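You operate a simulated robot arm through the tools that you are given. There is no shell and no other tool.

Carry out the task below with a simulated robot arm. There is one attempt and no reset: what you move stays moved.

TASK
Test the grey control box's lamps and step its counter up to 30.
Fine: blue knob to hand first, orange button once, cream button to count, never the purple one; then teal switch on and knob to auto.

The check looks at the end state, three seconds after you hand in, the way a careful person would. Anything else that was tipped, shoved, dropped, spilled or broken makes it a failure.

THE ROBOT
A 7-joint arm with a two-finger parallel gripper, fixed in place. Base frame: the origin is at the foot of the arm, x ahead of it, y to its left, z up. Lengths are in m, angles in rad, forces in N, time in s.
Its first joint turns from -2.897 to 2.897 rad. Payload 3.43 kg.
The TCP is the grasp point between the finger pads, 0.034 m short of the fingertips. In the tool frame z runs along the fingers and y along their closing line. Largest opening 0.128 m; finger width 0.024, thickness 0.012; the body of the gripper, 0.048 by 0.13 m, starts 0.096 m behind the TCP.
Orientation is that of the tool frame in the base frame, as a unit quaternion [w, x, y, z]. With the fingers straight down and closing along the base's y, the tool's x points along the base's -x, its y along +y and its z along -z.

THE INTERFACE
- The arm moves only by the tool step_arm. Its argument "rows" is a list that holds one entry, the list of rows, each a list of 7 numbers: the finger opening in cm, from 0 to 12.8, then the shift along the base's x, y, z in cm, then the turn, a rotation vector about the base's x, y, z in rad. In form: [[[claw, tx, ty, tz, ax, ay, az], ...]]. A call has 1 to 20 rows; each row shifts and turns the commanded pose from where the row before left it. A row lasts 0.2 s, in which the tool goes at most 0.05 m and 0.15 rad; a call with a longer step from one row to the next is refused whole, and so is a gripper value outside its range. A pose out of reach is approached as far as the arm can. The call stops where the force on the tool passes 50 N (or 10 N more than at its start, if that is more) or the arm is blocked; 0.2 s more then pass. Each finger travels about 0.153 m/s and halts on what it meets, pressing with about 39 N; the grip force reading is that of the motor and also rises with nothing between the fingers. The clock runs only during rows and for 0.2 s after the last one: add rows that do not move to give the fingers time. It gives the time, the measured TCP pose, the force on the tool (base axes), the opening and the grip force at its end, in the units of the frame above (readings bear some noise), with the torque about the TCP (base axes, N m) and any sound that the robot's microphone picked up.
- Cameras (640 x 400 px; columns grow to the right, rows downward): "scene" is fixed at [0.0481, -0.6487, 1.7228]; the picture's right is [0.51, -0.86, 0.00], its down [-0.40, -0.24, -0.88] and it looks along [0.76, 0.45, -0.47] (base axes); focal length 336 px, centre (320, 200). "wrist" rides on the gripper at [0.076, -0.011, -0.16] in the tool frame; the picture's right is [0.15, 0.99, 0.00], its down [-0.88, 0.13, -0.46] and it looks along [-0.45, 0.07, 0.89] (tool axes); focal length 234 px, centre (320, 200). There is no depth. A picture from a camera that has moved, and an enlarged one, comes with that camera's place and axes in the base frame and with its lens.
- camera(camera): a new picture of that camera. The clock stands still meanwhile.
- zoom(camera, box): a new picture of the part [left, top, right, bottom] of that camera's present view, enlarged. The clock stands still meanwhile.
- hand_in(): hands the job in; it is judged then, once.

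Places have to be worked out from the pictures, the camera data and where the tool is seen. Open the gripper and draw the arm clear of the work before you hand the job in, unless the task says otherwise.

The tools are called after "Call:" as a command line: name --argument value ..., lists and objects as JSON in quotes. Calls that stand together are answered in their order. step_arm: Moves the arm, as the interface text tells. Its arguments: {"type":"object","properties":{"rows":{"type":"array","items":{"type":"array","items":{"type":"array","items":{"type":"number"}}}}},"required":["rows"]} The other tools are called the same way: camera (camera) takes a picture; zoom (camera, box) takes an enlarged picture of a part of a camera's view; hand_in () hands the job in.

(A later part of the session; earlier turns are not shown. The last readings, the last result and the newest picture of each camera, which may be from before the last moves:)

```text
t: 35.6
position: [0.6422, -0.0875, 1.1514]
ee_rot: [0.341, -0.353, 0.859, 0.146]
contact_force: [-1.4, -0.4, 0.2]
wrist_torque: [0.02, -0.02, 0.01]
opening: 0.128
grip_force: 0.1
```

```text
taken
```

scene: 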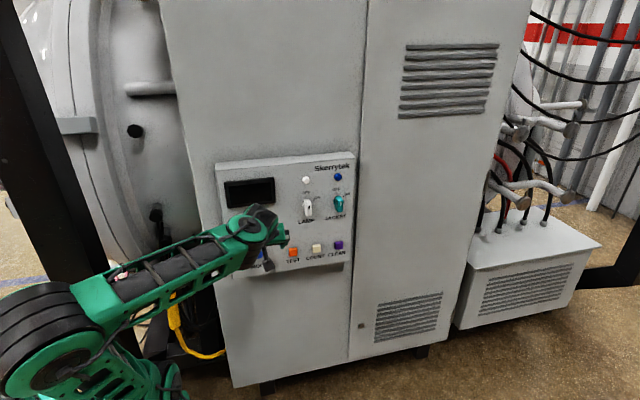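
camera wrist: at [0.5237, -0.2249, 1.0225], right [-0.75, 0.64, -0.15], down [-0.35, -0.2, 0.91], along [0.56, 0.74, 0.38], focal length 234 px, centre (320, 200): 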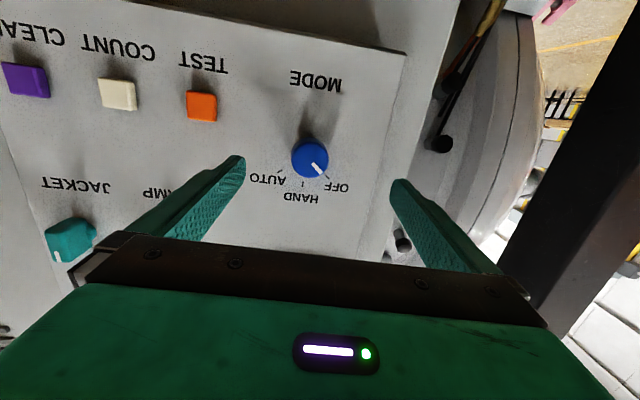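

Good. Now I'll tilt up to about 68° around the knob.

Call:
step_arm --rows '[[[12.8, -0.5, -0.5, -1.1, 0.1019, -0.1007, 0], [12.8, -0.6, -0.5, -1.1, 0.1019, -0.1007, 0], [12.8, -0.6, -0.5, -1.1, 0.1019, -0.1007, 0], [12.8, 0, 0, 0, 0, 0, 0]]]'

Call:
camera --camera "scene"

```text
t: 36.6
position: [0.624, -0.1027, 1.1181]
ee_rot: [0.515, -0.315, 0.766, 0.22]
contact_force: [0.2, -0.2, -0.3]
wrist_torque: [0.01, 0.01, 0.01]
opening: 0.128
grip_force: 0.0
```

```text
taken
```

scene: 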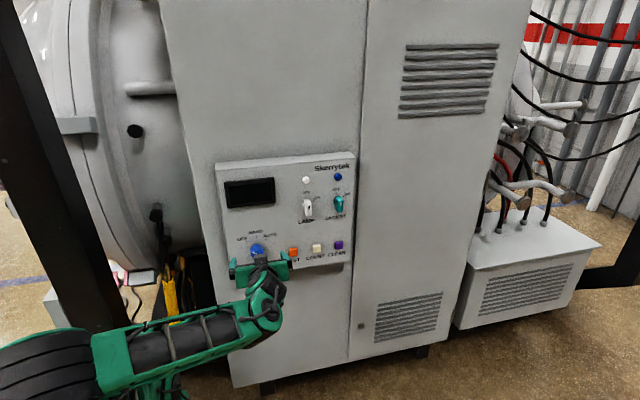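

The posture is good. Next I'll test the pre-rotation for the turn, swinging the gripper 50° counter-clockwise about the knob axis at standoff, so the clockwise turn later ends in this neutral pose.

Call:
step_arm --rows '[[[12.8, -0.33, 0.33, -0.03, -0.0884, -0.0884, 0], [12.8, -0.32, 0.32, -0.08, -0.0884, -0.0884, 0], [12.8, -0.31, 0.31, -0.13, -0.0884, -0.0884, 0], [12.8, -0.29, 0.29, -0.19, -0.0884, -0.0884, 0], [12.8, -0.27, 0.27, -0.24, -0.0884, -0.0884, 0], [12.8, -0.25, 0.25, -0.29, -0.0884, -0.0884, 0], [12.8, -0.22, 0.22, -0.33, -0.0884, -0.0884, 0], [12.8, 0, 0, 0, 0, 0, 0]]]'

Call:
camera --camera "scene"

Call:
camera --camera "wrist"

```text
t: 38.4
position: [0.6367, -0.1477, 1.0978]
ee_rot: [0.597, -0.51, 0.607, -0.123]
contact_force: [0.3, 0.7, 0.1]
wrist_torque: [0.0, -0.01, 0.02]
opening: 0.128
grip_force: 0.1
out of reach, approached as far as the arm can: row 4, 5, 6, 7
```

```text
taken
```

scene: 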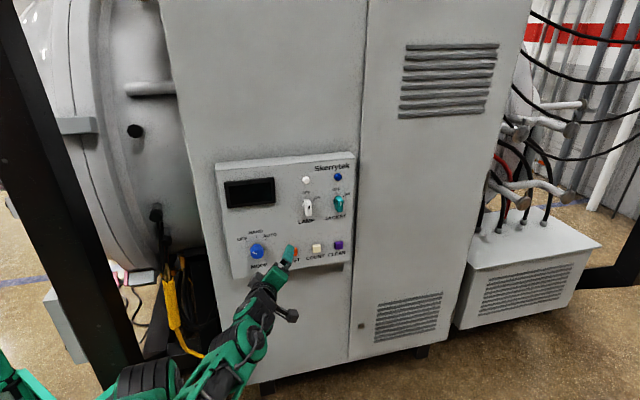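

```text
taken
camera wrist: at [0.5236, -0.2831, 1.1021], right [-0.43, 0.33, -0.84], down [-0.65, 0.52, 0.55], along [0.62, 0.79, -0.01], focal length 234 px, centre (320, 200)
```

wrist: 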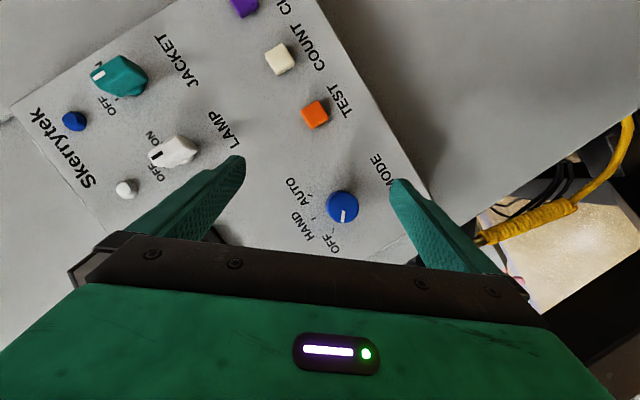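

Beyond about -25° of swing the arm runs out of range and flips again. So the usable window is roughly -20° to +30°, which is enough for one knob step. I'll recover to the known good pose.

Call:
step_arm --rows '[[[12.8, -0.84, -0.55, 1.8, 0.048, 0.1226, -0.0259], [12.8, -0.84, -0.55, 1.8, 0.048, 0.1226, -0.0259], [12.8, -0.84, -0.55, 1.8, 0.048, 0.1226, -0.0259], [12.8, -0.84, -0.55, 1.8, 0.048, 0.1226, -0.0259], [12.8, -0.84, -0.55, 1.8, 0.048, 0.1226, -0.0259], [12.8, -0.84, -0.55, 1.8, 0.048, 0.1226, -0.0259], [12.8, -0.84, -0.5, 1.7, 0.048, 0.1226, -0.0259], [12.8, 0, 0, 0, 0, 0, 0]]]'

Call:
camera --camera "scene"

```text
t: 40.2
position: [0.5712, -0.1861, 1.2269]
ee_rot: [0.356, -0.353, 0.853, 0.144]
contact_force: [-0.1, -0.1, -0.3]
wrist_torque: [-0.02, -0.02, -0.01]
opening: 0.1283
grip_force: 0.0
```

```text
taken
```

scene: 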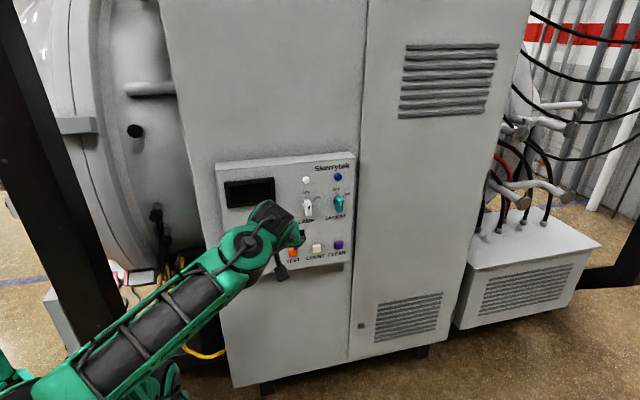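

Recovered. I'll go to the pre-grasp with a milder 60° tilt, which should give more swing margin.

Call:
step_arm --rows '[[[12.8, 1.77, 2.46, -1.9, 0, 0, 0], [12.8, 1.77, 2.46, -1.9, 0, 0, 0], [12.8, 1.77, 2.46, -1.9, 0, 0, 0], [12.8, 1.77, 2.46, -1.9, 0, 0, 0], [12.8, -0.35, -0.23, -1.2, 0.0932, -0.0921, 0], [12.8, -0.35, -0.23, -1.3, 0.0932, -0.0921, 0], [12.8, 0, 0, 0, 0, 0, 0]]]'

Call:
zoom --camera "wrist" --box '[220, 90, 420, 220]'

```text
t: 41.8
position: [0.6383, -0.0914, 1.1256]
ee_rot: [0.465, -0.33, 0.799, 0.19]
contact_force: [-0.3, 0.4, -0.5]
wrist_torque: [-0.02, 0.01, 0.0]
opening: 0.1279
grip_force: 0.2
```

```text
3.08 times, centred on (320, 155) of wrist
camera zoom: at [0.5209, -0.224, 1.1387], right [-0.75, 0.65, -0.13], down [-0.07, 0.12, 0.99], along [0.66, 0.75, -0.05], focal length 720 px, centre (320, 338)
```

zoom: 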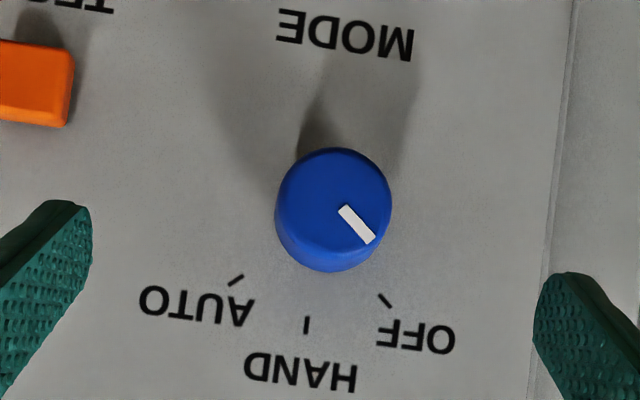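

The pose is accurate: the knob is centred, and the marker sits at the OFF tick with HAND about 48° clockwise. I'll test the positive swing (+30°) in free air first.

Call:
step_arm --rows '[[[12.8, 0.41, -0.41, -0.04, 0.0926, 0.0926, 0], [12.8, 0.4, -0.4, -0.11, 0.0926, 0.0926, 0], [12.8, 0.39, -0.39, -0.19, 0.0926, 0.0926, 0], [12.8, 0.37, -0.37, -0.26, 0.0926, 0.0926, 0], [12.8, 0, 0, 0, 0, 0, 0]]]'

Call:
camera --camera "scene"

```text
t: 43.0
position: [0.6522, -0.1082, 1.1189]
ee_rot: [0.362, -0.199, 0.822, 0.392]
contact_force: [0.9, -0.4, -0.9]
wrist_torque: [-0.02, 0.03, 0.0]
opening: 0.128
grip_force: 0.1
```

```text
taken
```

scene: 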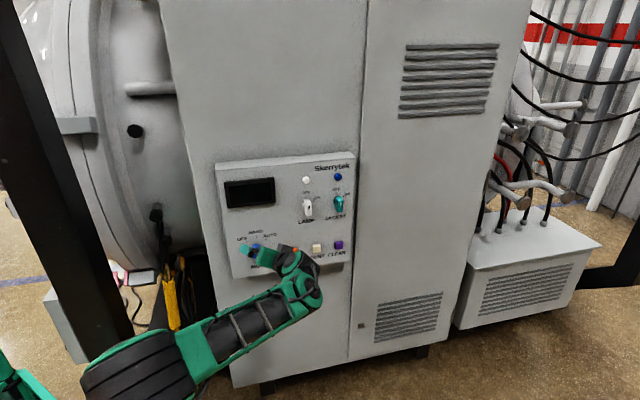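

The +30° swing is fine. I'll test on to about +52°, since that would allow the whole step in one turn from neutral.

Call:
step_arm --rows '[[[12.8, 0.33, -0.33, -0.31, 0.0905, 0.0905, 0], [12.8, 0.3, -0.3, -0.37, 0.0905, 0.0905, 0], [12.8, 0.27, -0.27, -0.43, 0.0905, 0.0905, 0], [12.8, 0, 0, 0, 0, 0, 0]]]'

Call:
camera --camera "scene"

```text
t: 44.0
position: [0.6599, -0.1174, 1.1057]
ee_rot: [0.271, -0.092, 0.804, 0.522]
contact_force: [0.5, 0.2, 0.0]
wrist_torque: [0.01, 0.0, -0.02]
opening: 0.128
grip_force: 0.0
```

```text
taken
```

scene: 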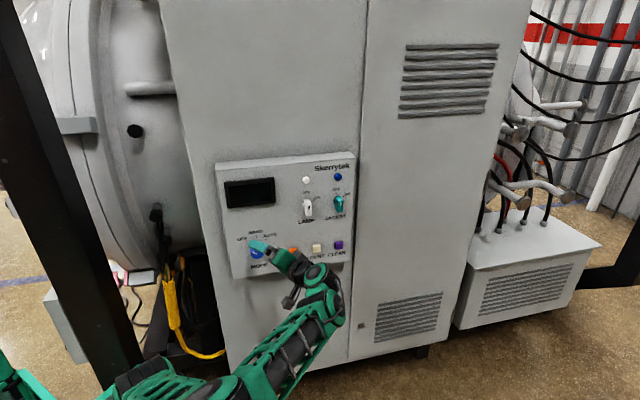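

The full range works, with the elbow moving fast near the end. I'll go back to about -10° so the 50° turn ends around +40°, well inside the range.

Call:
step_arm --rows '[[[12.8, -0.27, 0.32, 0.48, -0.0957, -0.0957, 0], [12.8, -0.32, 0.37, 0.42, -0.0957, -0.0957, 0], [12.8, -0.35, 0.4, 0.36, -0.0957, -0.0957, 0], [12.8, -0.38, 0.43, 0.29, -0.0957, -0.0957, 0], [12.8, -0.4, 0.45, 0.21, -0.0957, -0.0957, 0], [12.8, -0.41, 0.46, 0.13, -0.0957, -0.0957, 0], [12.8, -0.41, 0.47, 0.05, -0.0957, -0.0957, 0], [12.8, -0.41, 0.48, -0.02, -0.0957, -0.0957, 0], [12.8, 0, 0, 0, 0, 0, 0]]]'

Call:
camera --camera "wrist"

Call:
camera --camera "scene"

```text
t: 46.0
position: [0.6318, -0.0844, 1.1272]
ee_rot: [0.492, -0.37, 0.779, 0.12]
contact_force: [-0.7, -0.5, -1.7]
wrist_torque: [0.02, 0.0, 0.0]
opening: 0.1282
grip_force: 0.0
```

```text
taken
camera wrist: at [0.5133, -0.2137, 1.1422], right [-0.72, 0.62, -0.3], down [-0.19, 0.24, 0.95], along [0.67, 0.74, -0.06], focal length 234 px, centre (320, 200)
```

wrist: 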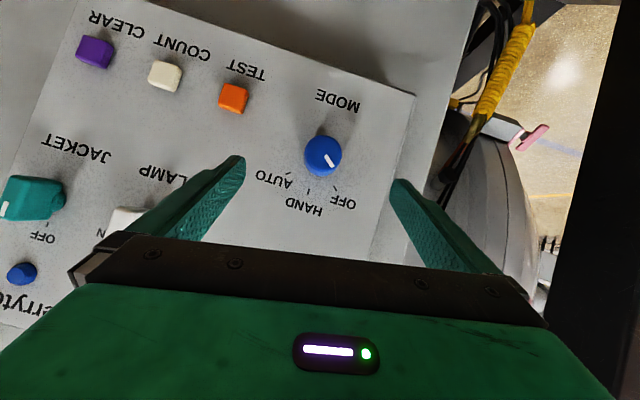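

```text
taken
```

scene: 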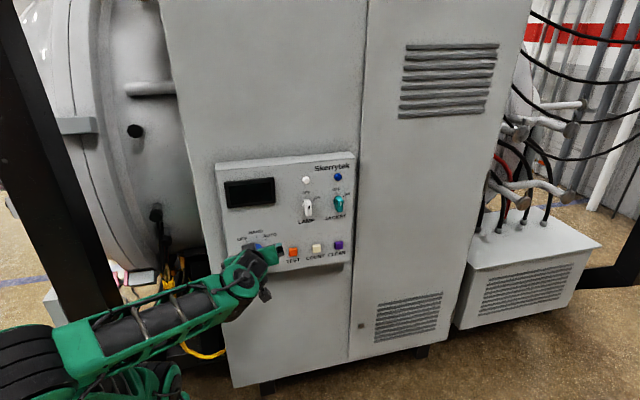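

I'm at about -10° swing with the closing line parallel to the panel. I'll approach so the open fingers straddle the knob, leaving roughly 5 mm between the fingertips and the panel.

Call:
step_arm --rows '[[[12.8, 0.83, 0.75, -0.6, 0, 0, 0], [12.8, 0.83, 0.75, -0.6, 0, 0, 0], [12.8, 0.83, 0.75, -0.6, 0, 0, 0], [12.8, 0.83, 0.75, -0.6, 0, 0, 0], [12.8, 0.84, 0.74, -0.59, 0, 0, 0], [12.8, 0, 0, 0, 0, 0, 0]]]'

Call:
camera --camera "wrist"

Call:
zoom --camera "scene" --box '[210, 180, 370, 300]'

```text
t: 47.4
position: [0.6727, -0.0477, 1.0964]
ee_rot: [0.492, -0.369, 0.779, 0.12]
contact_force: [0.1, 0.1, 0.6]
wrist_torque: [-0.01, -0.01, 0.03]
opening: 0.1281
grip_force: 0.0
```

```text
taken
camera wrist: at [0.5552, -0.1772, 1.1117], right [-0.72, 0.62, -0.3], down [-0.19, 0.24, 0.95], along [0.67, 0.74, -0.06], focal length 234 px, centre (320, 200)
```

wrist: 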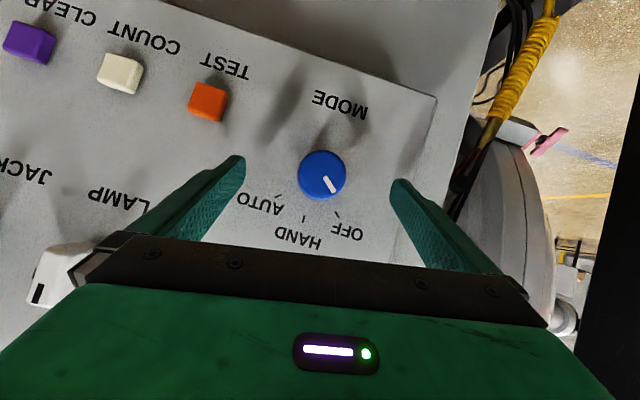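

```text
3.33 times, centred on (290, 240) of scene
camera zoom: at [0.0481, -0.6487, 1.7228], right [0.51, -0.86, 0.0], down [-0.4, -0.24, -0.88], along [0.76, 0.45, -0.47], focal length 1120 px, centre (420, 67)
```

zoom: 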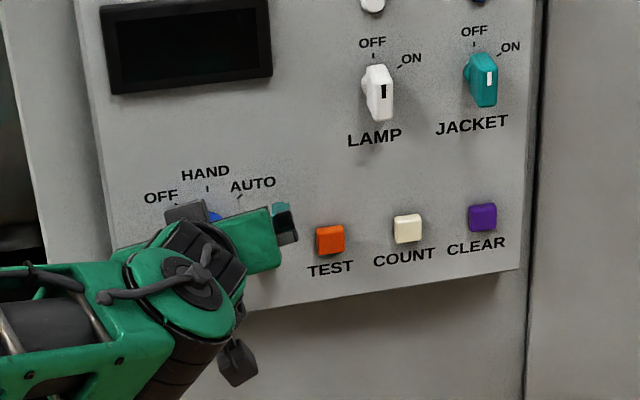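

The fingers straddle the knob with no contact. I'll close on it.

Call:
step_arm --rows '[[[8, 0, 0, 0, 0, 0, 0], [5.5, 0, 0, 0, 0, 0, 0], [3.0, 0, 0, 0, 0, 0, 0], [3.0, 0, 0, 0, 0, 0, 0], [3.0, 0, 0, 0, 0, 0, 0]]]'

Call:
zoom --camera "wrist" --box '[220, 90, 420, 240]'

```text
t: 48.6
position: [0.6738, -0.0467, 1.0962]
ee_rot: [0.492, -0.369, 0.779, 0.12]
contact_force: [-2.9, 0.6, -0.7]
wrist_torque: [-0.01, 0.13, 1.27]
opening: 0.0415
grip_force: 44.7
```

```text
2.67 times, centred on (320, 165) of wrist
camera zoom: at [0.555, -0.1771, 1.1117], right [-0.72, 0.62, -0.3], down [-0.19, 0.24, 0.95], along [0.67, 0.74, -0.06], focal length 624 px, centre (320, 293)
```

zoom: 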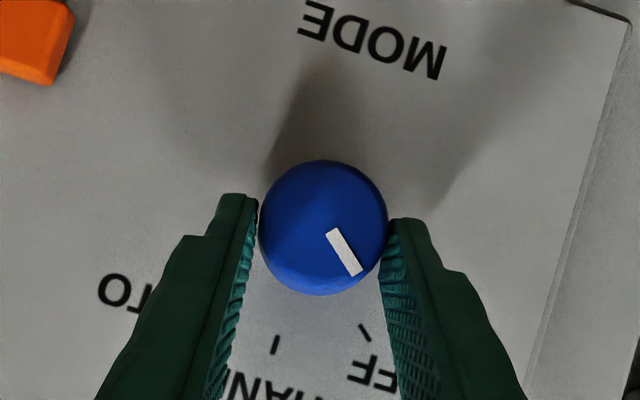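

The knob is firmly gripped (opening 4.15 cm, grip 45 N). I'll turn it clockwise about its axis, first 22° to confirm that it follows.

Call:
step_arm --rows '[[[3.0, 0.14, -0.14, 0.03, 0.0919, 0.0919, 0], [3.0, 0.14, -0.14, 0, 0.0919, 0.0919, 0], [3.0, 0.14, -0.14, -0.03, 0.0919, 0.0919, 0], [3.0, 0, 0, 0, 0, 0, 0]]]'

Call:
zoom --camera "wrist" --box '[220, 90, 420, 240]'

```text
t: 49.8
position: [0.6747, -0.0564, 1.0994]
ee_rot: [0.432, -0.279, 0.813, 0.274]
contact_force: [53.2, -0.3, -23.8]
wrist_torque: [-0.25, -0.9, -0.24]
opening: 0.0414
grip_force: 44.9
stopped in row 4: the force on the tool passed its limit at 51 N (the readings are from after the stop); the commanded pose is now the measured one
```

```text
2.67 times, centred on (320, 165) of wrist
camera zoom: at [0.5591, -0.1887, 1.1087], right [-0.75, 0.66, 0.08], down [0.07, -0.03, 1.0], along [0.66, 0.75, -0.03], focal length 624 px, centre (320, 293)
```

zoom: 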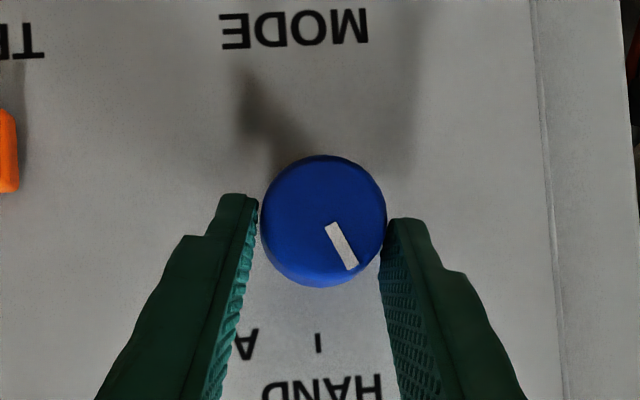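

The knob is following: the marker is now about 27° from HAND. Force built up from misalignment, so I'll hold to let it settle and re-read.

Call:
step_arm --rows '[[[3.0, 0, 0, 0, 0, 0, 0]]]'

```text
t: 50.2
position: [0.6739, -0.0563, 1.0993]
ee_rot: [0.433, -0.277, 0.814, 0.272]
contact_force: [60.6, -7.5, -23.8]
wrist_torque: [-0.6, -0.84, -0.42]
opening: 0.0411
grip_force: 45.3
```

The force pulls the tool in +x, meaning the arm sits slightly too far left and outward of the true knob axis. I'll ease +x by 4 mm and see if the force falls.

Call:
step_arm --rows '[[[3.0, 0.2, 0, -0.05, 0, 0, 0], [3.0, 0.2, 0, -0.05, 0, 0, 0]]]'

```text
t: 50.8
position: [0.6745, -0.056, 1.0995]
ee_rot: [0.431, -0.278, 0.813, 0.275]
contact_force: [2.8, -33.4, -0.9]
wrist_torque: [-0.59, -0.07, -0.82]
opening: 0.0412
grip_force: 44.8
```

The x force is gone. About 33 N remains towards -y, so I'll ease 2 mm that way.

Call:
step_arm --rows '[[[3.0, 0, -0.2, 0, 0, 0, 0]]]'

Call:
zoom --camera "wrist" --box '[220, 90, 420, 240]'

```text
t: 51.2
position: [0.6732, -0.0572, 1.0986]
ee_rot: [0.431, -0.28, 0.812, 0.276]
contact_force: [4.3, -26.5, -7.2]
wrist_torque: [-0.12, -0.52, -0.9]
opening: 0.0413
grip_force: 45.0
```

```text
2.67 times, centred on (320, 165) of wrist
camera zoom: at [0.5598, -0.1899, 1.1084], right [-0.75, 0.65, 0.08], down [0.08, -0.03, 1.0], along [0.65, 0.76, -0.03], focal length 624 px, centre (320, 293)
```

zoom: 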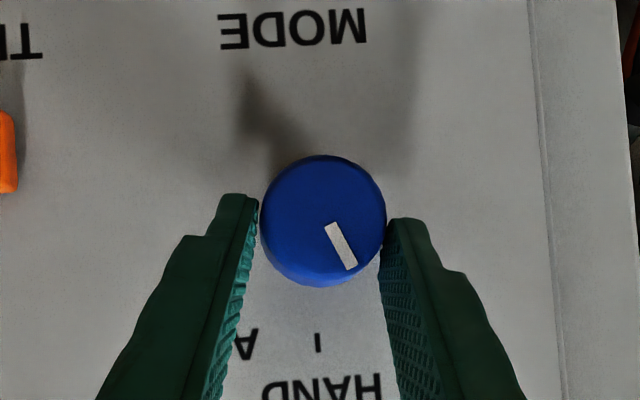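

The fingers slid back about 8 mm along the tool axis, so only the tips hold the knob. I'll release, re-seat at the proper depth and re-grip for the remaining ~23°.

Call:
step_arm --rows '[[[7, 0, 0, 0, 0, 0, 0], [7, 0, 0, 0, 0, 0, 0], [7, 0, 0, 0, 0, 0, 0]]]'

Call:
zoom --camera "wrist" --box '[220, 90, 420, 240]'

Call:
zoom --camera "scene" --box '[210, 150, 370, 290]'

```text
t: 52.0
position: [0.6737, -0.0538, 1.1001]
ee_rot: [0.432, -0.281, 0.811, 0.276]
contact_force: [0.4, 0.4, -0.2]
wrist_torque: [0.0, 0.01, -0.02]
opening: 0.0701
grip_force: 0.1
```

```text
2.67 times, centred on (320, 165) of wrist
camera zoom: at [0.5598, -0.1881, 1.1091], right [-0.76, 0.65, 0.08], down [0.07, -0.03, 1.0], along [0.65, 0.76, -0.02], focal length 624 px, centre (320, 293)
```

zoom: 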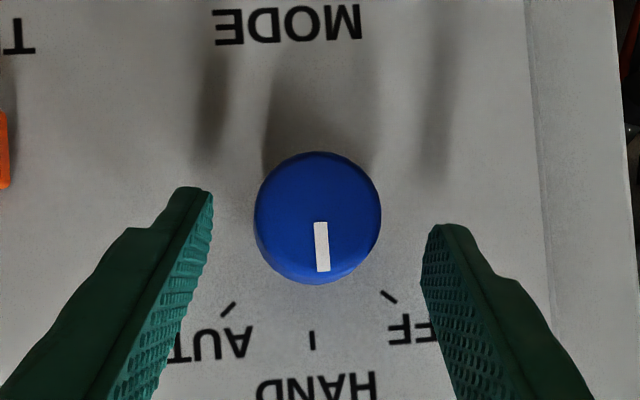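

```text
2.86 times, centred on (290, 220) of scene
camera zoom: at [0.0481, -0.6487, 1.7228], right [0.51, -0.86, 0.0], down [-0.4, -0.24, -0.88], along [0.76, 0.45, -0.47], focal length 960 px, centre (406, 143)
```

zoom: 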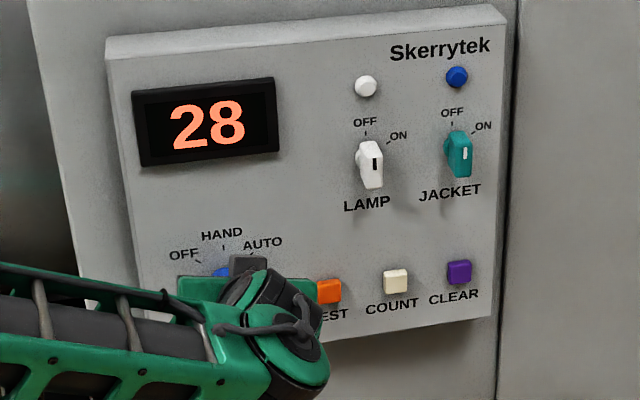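

The knob snapped to HAND and the display lit up with 28, so two cream presses are needed. I'll retract, return to neutral spin, close the fingers and line up in front of the orange TEST button.

Call:
step_arm --rows '[[[7, -1.64, -2.07, 1.42, 0, 0, 0], [7, -1.64, -2.07, 1.42, 0, 0, 0], [4, 2.19, -1.69, -1.86, -0.079, -0.067, -0.001], [0, 2.19, -1.69, -1.86, -0.079, -0.067, -0.001], [0, 2.19, -1.69, -1.86, 0, 0, 0], [0, 2.19, -1.69, -1.86, 0, 0, 0], [0, 0, 0, 0, 0, 0, 0], [0, 0, 0, 0, 0, 0, 0]]]'

Call:
camera --camera "wrist"

Call:
camera --camera "scene"

```text
t: 53.8
position: [0.7279, -0.1643, 1.0565]
ee_rot: [0.461, -0.331, 0.801, 0.192]
contact_force: [-0.2, 1.2, -0.1]
wrist_torque: [0.03, 0.02, -0.01]
opening: 0.0
grip_force: 33.3
```

```text
taken
camera wrist: at [0.6114, -0.2967, 1.071], right [-0.75, 0.65, -0.13], down [-0.06, 0.12, 0.99], along [0.66, 0.75, -0.06], focal length 234 px, centre (320, 200)
```

wrist: 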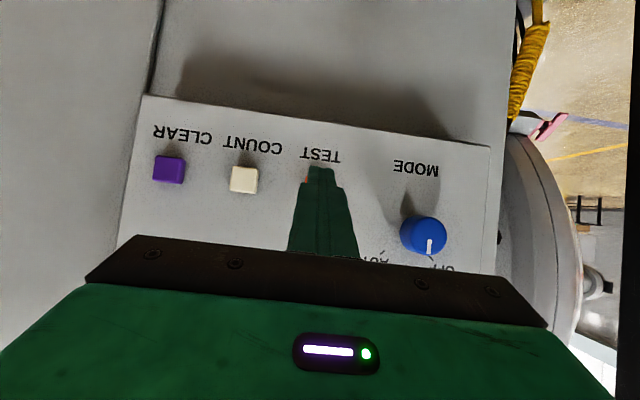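

```text
taken
```

scene: 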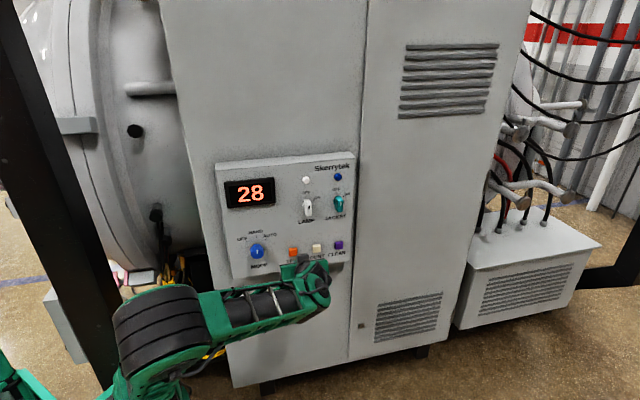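

The closed fingertips are in front of the orange button. I'll zoom in to check lateral alignment before pressing.

Call:
zoom --camera "wrist" --box '[250, 120, 400, 240]'

Call:
zoom --camera "scene" --box '[260, 220, 360, 290]'

```text
3.33 times, centred on (325, 180) of wrist
camera zoom: at [0.6114, -0.2967, 1.071], right [-0.75, 0.65, -0.13], down [-0.06, 0.12, 0.99], along [0.66, 0.75, -0.06], focal length 781 px, centre (303, 267)
```

zoom: 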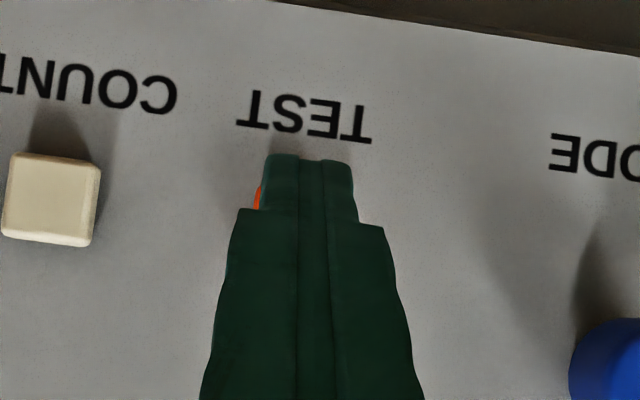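

```text
5.71 times, centred on (310, 255) of scene
camera zoom: at [0.0481, -0.6487, 1.7228], right [0.51, -0.86, 0.0], down [-0.4, -0.24, -0.88], along [0.76, 0.45, -0.47], focal length 1919 px, centre (377, -114)
```

zoom: 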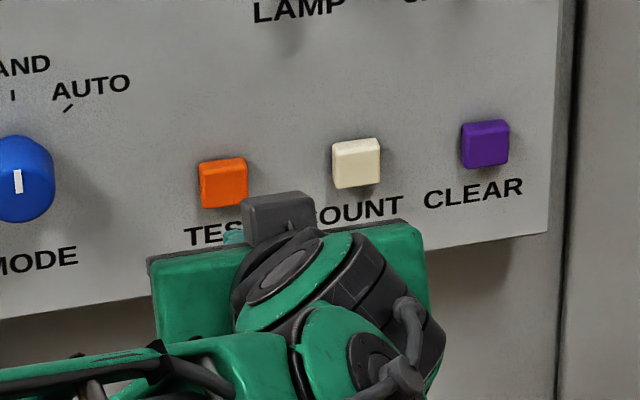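

Alignment is within a couple of millimetres. I'll advance to just short of contact.

Call:
step_arm --rows '[[[0, 1.2, 1.2, -0.2, 0, 0, 0], [0, 1.2, 1.2, -0.2, 0, 0, 0], [0, 0, 0, 0, 0, 0, 0]]]'

Call:
zoom --camera "wrist" --box '[250, 120, 400, 240]'

Call:
zoom --camera "scene" --box '[210, 150, 370, 290]'

```text
t: 54.6
position: [0.7514, -0.1398, 1.0525]
ee_rot: [0.462, -0.33, 0.801, 0.192]
contact_force: [0.1, -0.2, -0.6]
wrist_torque: [0.03, -0.01, 0.01]
opening: 0.0
grip_force: 33.1
```

```text
3.33 times, centred on (325, 180) of wrist
camera zoom: at [0.6346, -0.271, 1.0665], right [-0.75, 0.65, -0.13], down [-0.06, 0.12, 0.99], along [0.66, 0.75, -0.06], focal length 781 px, centre (303, 267)
```

zoom: 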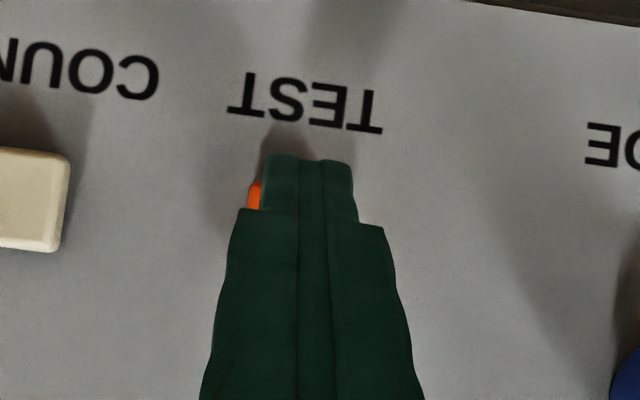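

```text
2.86 times, centred on (290, 220) of scene
camera zoom: at [0.0481, -0.6487, 1.7228], right [0.51, -0.86, 0.0], down [-0.4, -0.24, -0.88], along [0.76, 0.45, -0.47], focal length 960 px, centre (406, 143)
```

zoom: 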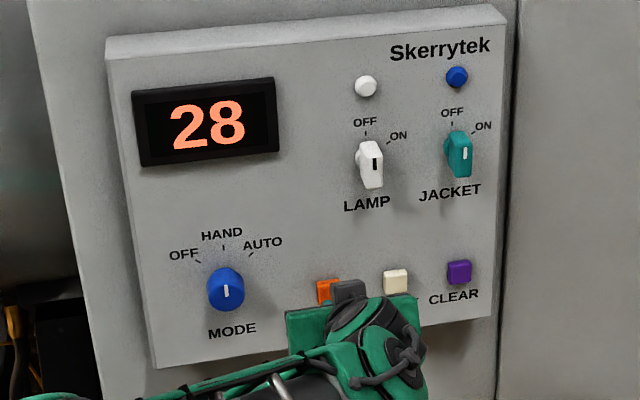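

The tip's leading edge projects onto the orange button's centre. I'll press gently in 2 mm steps.

Call:
step_arm --rows '[[[0, 0.14, 0.14, 0, 0, 0, 0], [0, 0.14, 0.14, 0, 0, 0, 0], [0, 0.14, 0.14, 0, 0, 0, 0], [0, 0.14, 0.14, 0, 0, 0, 0]]]'

Call:
zoom --camera "scene" --box '[210, 150, 370, 290]'

```text
t: 55.6
position: [0.7561, -0.1327, 1.0512]
ee_rot: [0.462, -0.331, 0.801, 0.192]
contact_force: [-0.5, 0.5, -0.5]
wrist_torque: [0.0, -0.01, 0.02]
opening: 0.0002
grip_force: 33.3
```

```text
2.86 times, centred on (290, 220) of scene
camera zoom: at [0.0481, -0.6487, 1.7228], right [0.51, -0.86, 0.0], down [-0.4, -0.24, -0.88], along [0.76, 0.45, -0.47], focal length 960 px, centre (406, 143)
```

zoom: 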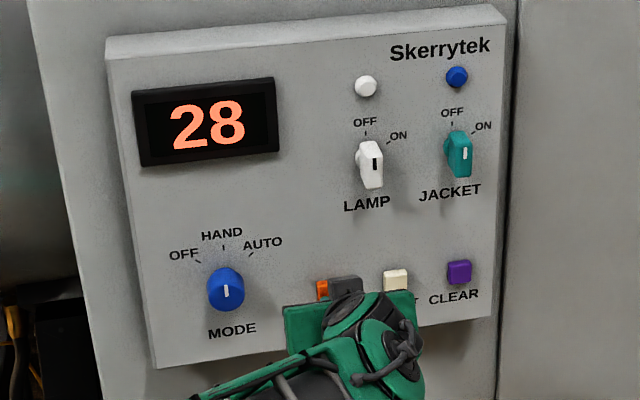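

No contact yet. I'll continue in 2 mm steps.

Call:
step_arm --rows '[[[0, 0.14, 0.14, 0, 0, 0, 0], [0, 0.14, 0.14, 0, 0, 0, 0]]]'

```text
t: 56.2
position: [0.7597, -0.1302, 1.0502]
ee_rot: [0.461, -0.331, 0.801, 0.191]
contact_force: [-1.6, -0.9, 0.0]
wrist_torque: [-0.02, -0.01, 0.04]
opening: 0.0
grip_force: 32.6
heard: click
```

A click was heard: TEST has been pressed, with very light force. I'll check the panel.

Call:
zoom --camera "scene" --box '[210, 150, 370, 290]'

```text
2.86 times, centred on (290, 220) of scene
camera zoom: at [0.0481, -0.6487, 1.7228], right [0.51, -0.86, 0.0], down [-0.4, -0.24, -0.88], along [0.76, 0.45, -0.47], focal length 960 px, centre (406, 143)
```

zoom: 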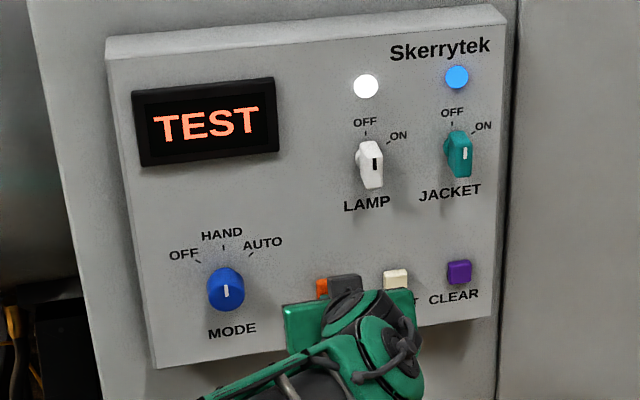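

The test worked: the display reads TEST and both lamps are lit. I'll retract straight out 3.4 cm and check the display again.

Call:
step_arm --rows '[[[0, -1.2, -1.2, 0, 0, 0, 0], [0, -1.2, -1.2, 0, 0, 0, 0], [0, 0, 0, 0, 0, 0, 0]]]'

Call:
zoom --camera "scene" --box '[210, 150, 370, 290]'

```text
t: 57.0
position: [0.7335, -0.155, 1.0508]
ee_rot: [0.461, -0.331, 0.801, 0.191]
contact_force: [0.0, 0.1, 0.7]
wrist_torque: [-0.02, -0.01, 0.01]
opening: 0.0
grip_force: 32.9
```

```text
2.86 times, centred on (290, 220) of scene
camera zoom: at [0.0481, -0.6487, 1.7228], right [0.51, -0.86, 0.0], down [-0.4, -0.24, -0.88], along [0.76, 0.45, -0.47], focal length 960 px, centre (406, 143)
```

zoom: 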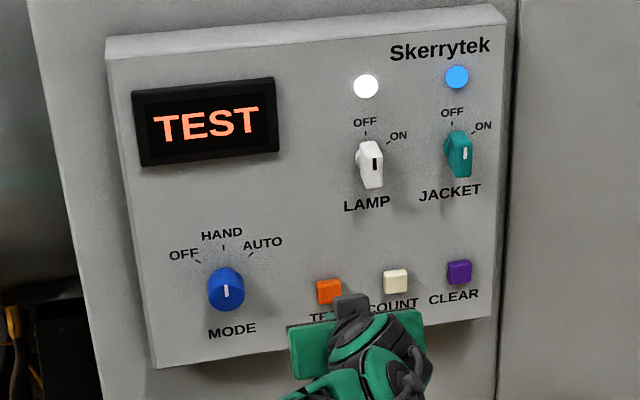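

The button is released but the test display is still on, probably timed. I'll move sideways 7.9 cm to sit in front of the cream COUNT button and let some time pass.

Call:
step_arm --rows '[[[0, 2.8, -2.8, 0, 0, 0, 0], [0, 2.8, -2.8, 0, 0, 0, 0], [0, 0, 0, 0, 0, 0, 0], [0, 0, 0, 0, 0, 0, 0], [0, 0, 0, 0, 0, 0, 0], [0, 0, 0, 0, 0, 0, 0]]]'

Call:
zoom --camera "scene" --box '[210, 150, 370, 290]'

Call:
zoom --camera "wrist" --box '[230, 100, 420, 240]'

```text
t: 58.4
position: [0.7896, -0.2089, 1.0497]
ee_rot: [0.461, -0.331, 0.801, 0.191]
contact_force: [0.1, -0.1, -1.0]
wrist_torque: [0.02, 0.01, 0.0]
opening: 0.0002
grip_force: 32.8
```

```text
2.86 times, centred on (290, 220) of scene
camera zoom: at [0.0481, -0.6487, 1.7228], right [0.51, -0.86, 0.0], down [-0.4, -0.24, -0.88], along [0.76, 0.45, -0.47], focal length 960 px, centre (406, 143)
```

zoom: 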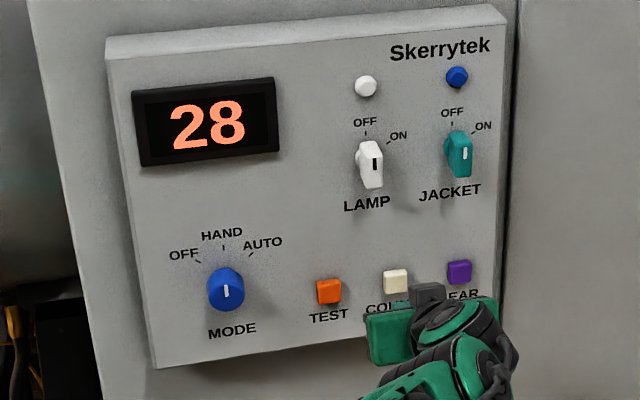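

```text
2.86 times, centred on (325, 170) of wrist
camera zoom: at [0.6741, -0.3401, 1.0643], right [-0.75, 0.65, -0.13], down [-0.06, 0.12, 0.99], along [0.66, 0.75, -0.06], focal length 669 px, centre (306, 286)
```

zoom: 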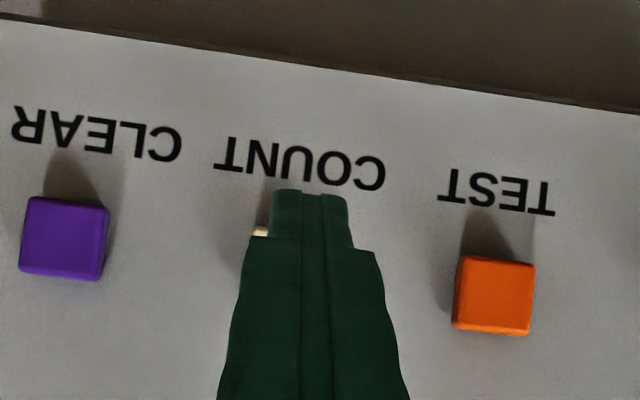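

The display is back to 28. I'm in front of cream and about 4 mm left of its centre, so I'll correct that and advance to just short of contact.

Call:
step_arm --rows '[[[0, 1.15, 0.75, 0, 0, 0, 0], [0, 1.15, 0.75, 0, 0, 0, 0], [0, 0, 0, 0, 0, 0, 0]]]'

Call:
zoom --camera "wrist" --box '[230, 100, 420, 240]'

```text
t: 59.2
position: [0.8135, -0.1941, 1.0504]
ee_rot: [0.461, -0.331, 0.801, 0.191]
contact_force: [0.4, 0.0, 0.5]
wrist_torque: [0.01, -0.02, 0.01]
opening: 0.0
grip_force: 32.6
```

```text
2.86 times, centred on (325, 170) of wrist
camera zoom: at [0.6975, -0.3258, 1.0656], right [-0.75, 0.65, -0.13], down [-0.06, 0.12, 0.99], along [0.66, 0.75, -0.06], focal length 669 px, centre (306, 286)
```

zoom: 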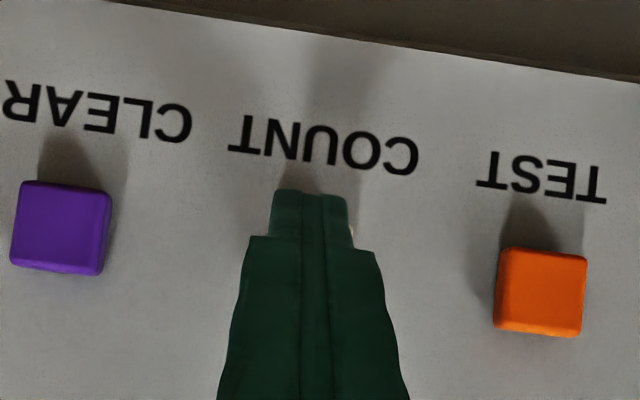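

It's well centred now. I'll press in 2 mm steps until a click.

Call:
step_arm --rows '[[[0, 0.14, 0.14, 0, 0, 0, 0], [0, 0.14, 0.14, 0, 0, 0, 0], [0, 0.14, 0.14, 0, 0, 0, 0]]]'

Call:
zoom --camera "scene" --box '[210, 150, 370, 290]'

```text
t: 60.0
position: [0.818, -0.191, 1.0509]
ee_rot: [0.46, -0.332, 0.801, 0.192]
contact_force: [-0.9, -1.4, -0.3]
wrist_torque: [-0.02, 0.02, -0.01]
opening: 0.0
grip_force: 33.0
```

```text
2.86 times, centred on (290, 220) of scene
camera zoom: at [0.0481, -0.6487, 1.7228], right [0.51, -0.86, 0.0], down [-0.4, -0.24, -0.88], along [0.76, 0.45, -0.47], focal length 960 px, centre (406, 143)
```

zoom: 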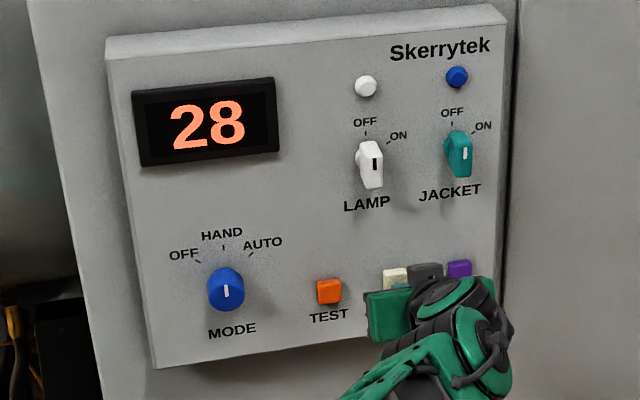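

Light contact (about 1.7 N) but no click yet. One more 2 mm step.

Call:
step_arm --rows '[[[0, 0.14, 0.14, 0, 0, 0, 0]]]'

```text
t: 60.4
position: [0.8198, -0.1894, 1.0512]
ee_rot: [0.461, -0.33, 0.801, 0.191]
contact_force: [-2.4, -1.6, -0.8]
wrist_torque: [0.0, 0.06, 0.02]
opening: 0.0002
grip_force: 32.4
heard: click
```

A click was heard. I'll retract 1.7 cm to release and read the display.

Call:
step_arm --rows '[[[0, -0.6, -0.6, 0, 0, 0, 0], [0, -0.6, -0.6, 0, 0, 0, 0], [0, 0, 0, 0, 0, 0, 0]]]'

Call:
zoom --camera "scene" --box '[210, 150, 370, 290]'

```text
t: 61.2
position: [0.8067, -0.2015, 1.0518]
ee_rot: [0.461, -0.33, 0.801, 0.191]
contact_force: [0.2, 0.5, -0.5]
wrist_torque: [0.02, 0.01, 0.0]
opening: 0.0
grip_force: 32.6
```

```text
2.86 times, centred on (290, 220) of scene
camera zoom: at [0.0481, -0.6487, 1.7228], right [0.51, -0.86, 0.0], down [-0.4, -0.24, -0.88], along [0.76, 0.45, -0.47], focal length 960 px, centre (406, 143)
```

zoom: 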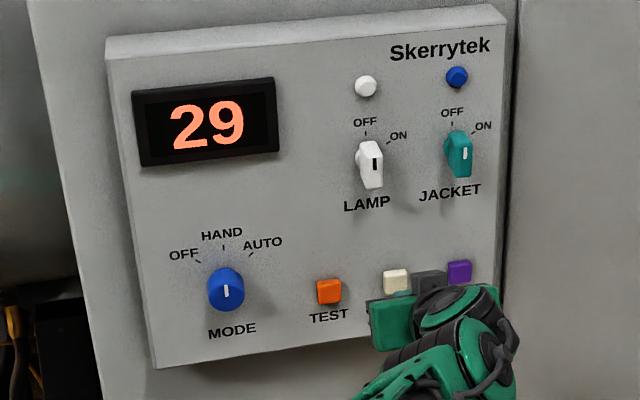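

The display shows 29. I'll press once more the same way.

Call:
step_arm --rows '[[[0, 0.6, 0.6, 0, 0, 0, 0], [0, 0.45, 0.45, 0, 0, 0, 0], [0, 0.14, 0.14, 0, 0, 0, 0]]]'

```text
t: 62.0
position: [0.8194, -0.1895, 1.0505]
ee_rot: [0.462, -0.33, 0.801, 0.191]
contact_force: [-2.3, -1.5, 0.5]
wrist_torque: [0.01, 0.01, 0.06]
opening: 0.0
grip_force: 33.3
heard: click
```

A second click. I'll retract fully and read the display.

Call:
step_arm --rows '[[[0, -1, -1, 0, 0, 0, 0], [0, -1.5, -1.5, 0, 0, 0, 0], [0, -1.5, -1.5, 0, 0, 0, 0], [0, 0, 0, 0, 0, 0, 0]]]'

Call:
zoom --camera "scene" --box '[210, 150, 370, 290]'

Call:
camera --camera "wrist"

```text
t: 63.0
position: [0.7769, -0.2301, 1.0509]
ee_rot: [0.462, -0.331, 0.801, 0.191]
contact_force: [-0.2, -0.4, -0.2]
wrist_torque: [0.03, -0.02, 0.04]
opening: 0.0
grip_force: 33.0
```

```text
2.86 times, centred on (290, 220) of scene
camera zoom: at [0.0481, -0.6487, 1.7228], right [0.51, -0.86, 0.0], down [-0.4, -0.24, -0.88], along [0.76, 0.45, -0.47], focal length 960 px, centre (406, 143)
```

zoom: 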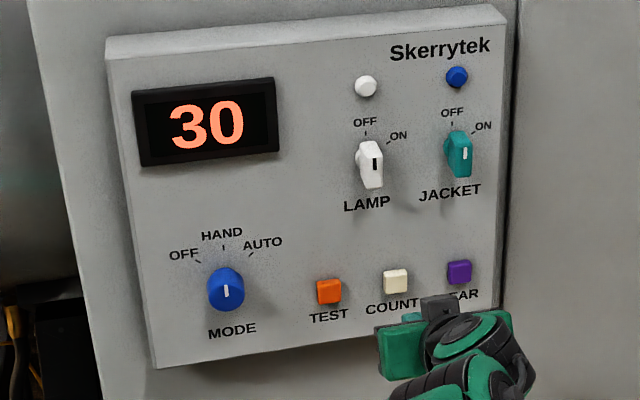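

```text
taken
camera wrist: at [0.661, -0.3617, 1.0657], right [-0.75, 0.65, -0.13], down [-0.06, 0.12, 0.99], along [0.66, 0.75, -0.06], focal length 234 px, centre (320, 200)
```

wrist: 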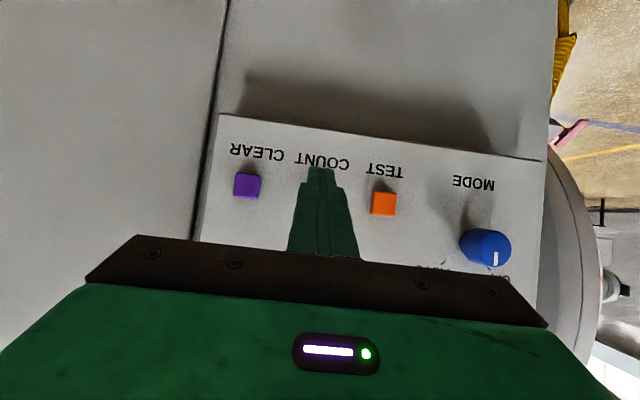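

The display shows 30, so counting is done. Now for the teal JACKET switch, which I estimate at around (0.87, -0.23, 1.215), with ON about 60° clockwise from OFF. I'll move up in front of it at standoff with the fingers part-open.

Call:
step_arm --rows '[[[0, -0.3, -1.2, 3.0, 0, 0, 0], [3, 0.5, -1, 3.6, 0, 0, 0], [6, 0.6, -1, 3.6, 0, 0, 0], [8, 0.7, -1, 3.6, 0, 0, 0], [8, 0.9, -0.9, 3.6, 0, 0, 0], [8, 0.97, -0.84, 4, 0, 0, 0], [8, 0, 0, 0, 0, 0, 0]]]'

Call:
camera --camera "wrist"

Call:
camera --camera "scene"

```text
t: 64.6
position: [0.8125, -0.2907, 1.2662]
ee_rot: [0.461, -0.33, 0.801, 0.191]
contact_force: [0.1, -0.1, 0.1]
wrist_torque: [0.03, -0.05, 0.0]
opening: 0.08
grip_force: 0.1
```

```text
taken
camera wrist: at [0.6966, -0.4228, 1.2806], right [-0.75, 0.65, -0.13], down [-0.06, 0.12, 0.99], along [0.66, 0.75, -0.06], focal length 234 px, centre (320, 200)
```

wrist: 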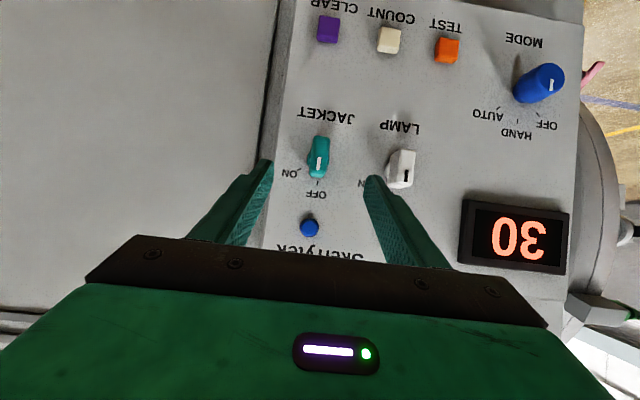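

```text
taken
```

scene: 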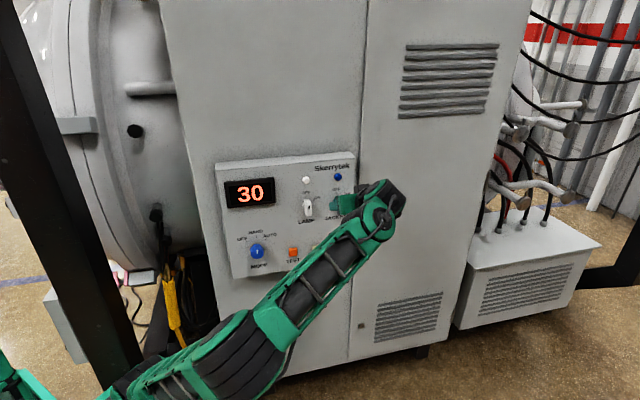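

The switch is well centred between the fingers. I'll zoom in to measure it.

Call:
zoom --camera "wrist" --box '[250, 95, 430, 240]'

Call:
zoom --camera "scene" --box '[290, 160, 400, 240]'

```text
2.76 times, centred on (340, 168) of wrist
camera zoom: at [0.6966, -0.4228, 1.2806], right [-0.75, 0.65, -0.13], down [-0.06, 0.12, 0.99], along [0.66, 0.75, -0.06], focal length 646 px, centre (265, 290)
```

zoom: 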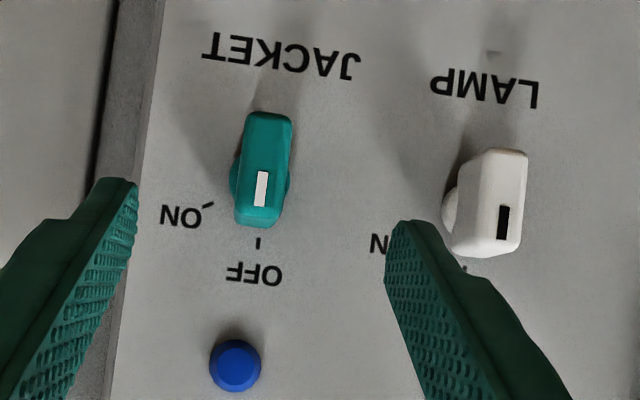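

```text
5.00 times, centred on (345, 200) of scene
camera zoom: at [0.0481, -0.6487, 1.7228], right [0.51, -0.86, 0.0], down [-0.4, -0.24, -0.88], along [0.76, 0.45, -0.47], focal length 1679 px, centre (195, 200)
```

zoom: 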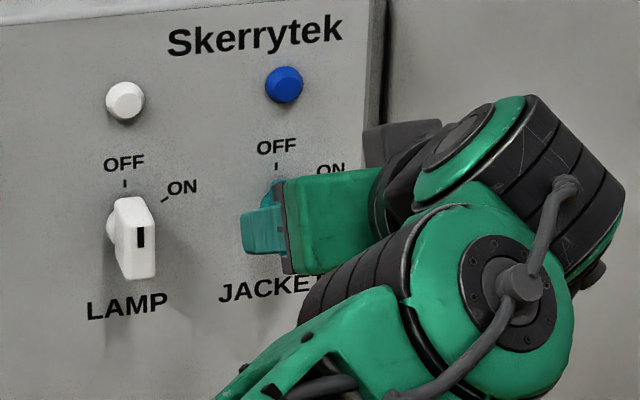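

The switch handle is about 1.9 × 4.6 cm and pivots near e=0.778, z=1.2155, with its front about 2.8 cm off the panel. The simplest way is to push its upper end to the right with closed fingertips. I'll close the fingers, tilt to 75°, and line up to the left of the handle's upper end.

Call:
step_arm --rows '[[[5, 0, 0, 0.5, 0.0617, -0.0617, 0], [2, 0, 0, 0.5, 0.0617, -0.0617, 0], [0, 0, 0, 0, 0.0617, -0.0617, 0], [0, 0, 1.4, -0.8, 0, 0, 0], [0, 0.03, 1.4, -0.8, 0, 0, 0], [0, 0.03, 1.5, -0.9, 0, 0, 0], [0, 0, 0, 0, 0, 0, 0]]]'

Call:
zoom --camera "wrist" --box '[230, 95, 430, 240]'

Call:
camera --camera "scene"

```text
t: 66.2
position: [0.8121, -0.2459, 1.252]
ee_rot: [0.562, -0.303, 0.734, 0.232]
contact_force: [1.1, 0.2, 0.2]
wrist_torque: [0.03, 0.0, -0.02]
opening: 0.0001
grip_force: 32.9
```

```text
2.76 times, centred on (330, 168) of wrist
camera zoom: at [0.6982, -0.3762, 1.2208], right [-0.73, 0.67, -0.14], down [-0.24, -0.06, 0.97], along [0.65, 0.74, 0.2], focal length 646 px, centre (292, 290)
```

zoom: 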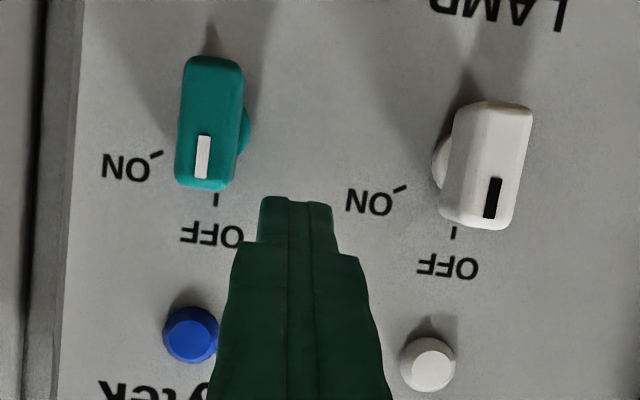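

```text
taken
```

scene: 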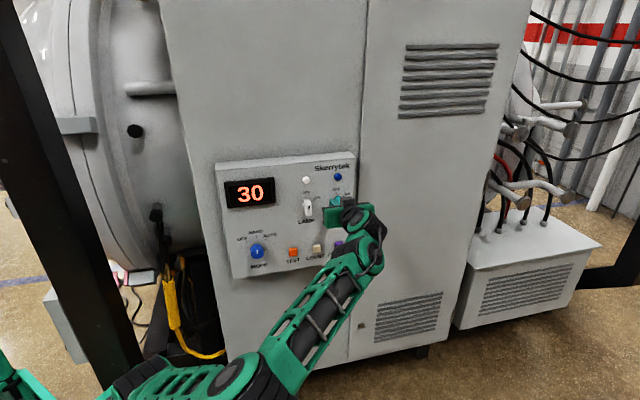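

The estimates agree: pivot at e≈0.778, z≈1.2145, and the fingertips are 9 mm to the left of the handle. I'll insert the tips alongside its upper half, about 13 mm short of the panel.

Call:
step_arm --rows '[[[0, 1.26, 1.26, -0.1, 0, 0, 0], [0, 1.26, 1.26, -0.1, 0, 0, 0], [0, 0, 0, 0, 0, 0, 0]]]'

Call:
zoom --camera "wrist" --box '[230, 95, 430, 240]'

```text
t: 67.0
position: [0.8375, -0.2203, 1.2509]
ee_rot: [0.562, -0.303, 0.734, 0.233]
contact_force: [-0.2, -0.4, 0.3]
wrist_torque: [0.01, 0.01, 0.0]
opening: 0.0
grip_force: 32.9
```

```text
2.76 times, centred on (330, 168) of wrist
camera zoom: at [0.7236, -0.3506, 1.2183], right [-0.73, 0.67, -0.14], down [-0.24, -0.06, 0.97], along [0.65, 0.74, 0.2], focal length 646 px, centre (292, 290)
```

zoom: 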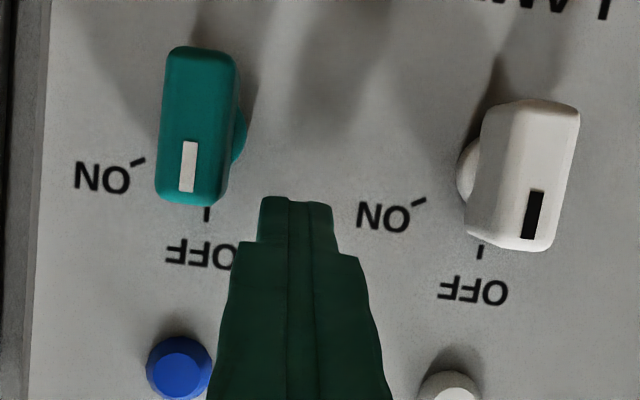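

I'll lower 3 mm for more overlap, then start pushing to the right in small steps.

Call:
step_arm --rows '[[[0, 0, 0, -0.3, 0, 0, 0], [0, 0.18, -0.18, 0, 0, 0, 0], [0, 0.18, -0.18, 0, 0, 0, 0], [0, 0.18, -0.18, 0, 0, 0, 0], [0, 0.18, -0.18, 0, 0, 0, 0], [0, 0.14, -0.14, 0, 0, 0, 0]]]'

Call:
zoom --camera "wrist" --box '[230, 95, 430, 240]'

```text
t: 68.4
position: [0.8479, -0.228, 1.2466]
ee_rot: [0.563, -0.303, 0.733, 0.233]
contact_force: [-1.2, -1.3, -0.2]
wrist_torque: [0.02, 0.02, 0.0]
opening: 0.0
grip_force: 32.7
```

```text
2.76 times, centred on (330, 168) of wrist
camera zoom: at [0.733, -0.3589, 1.2144], right [-0.73, 0.67, -0.14], down [-0.24, -0.06, 0.97], along [0.64, 0.74, 0.2], focal length 646 px, centre (292, 290)
```

zoom: 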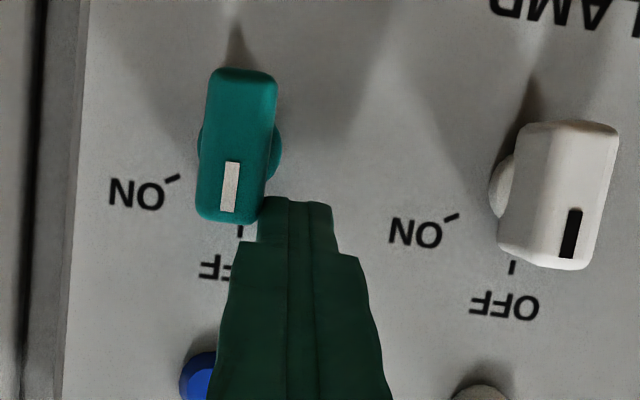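

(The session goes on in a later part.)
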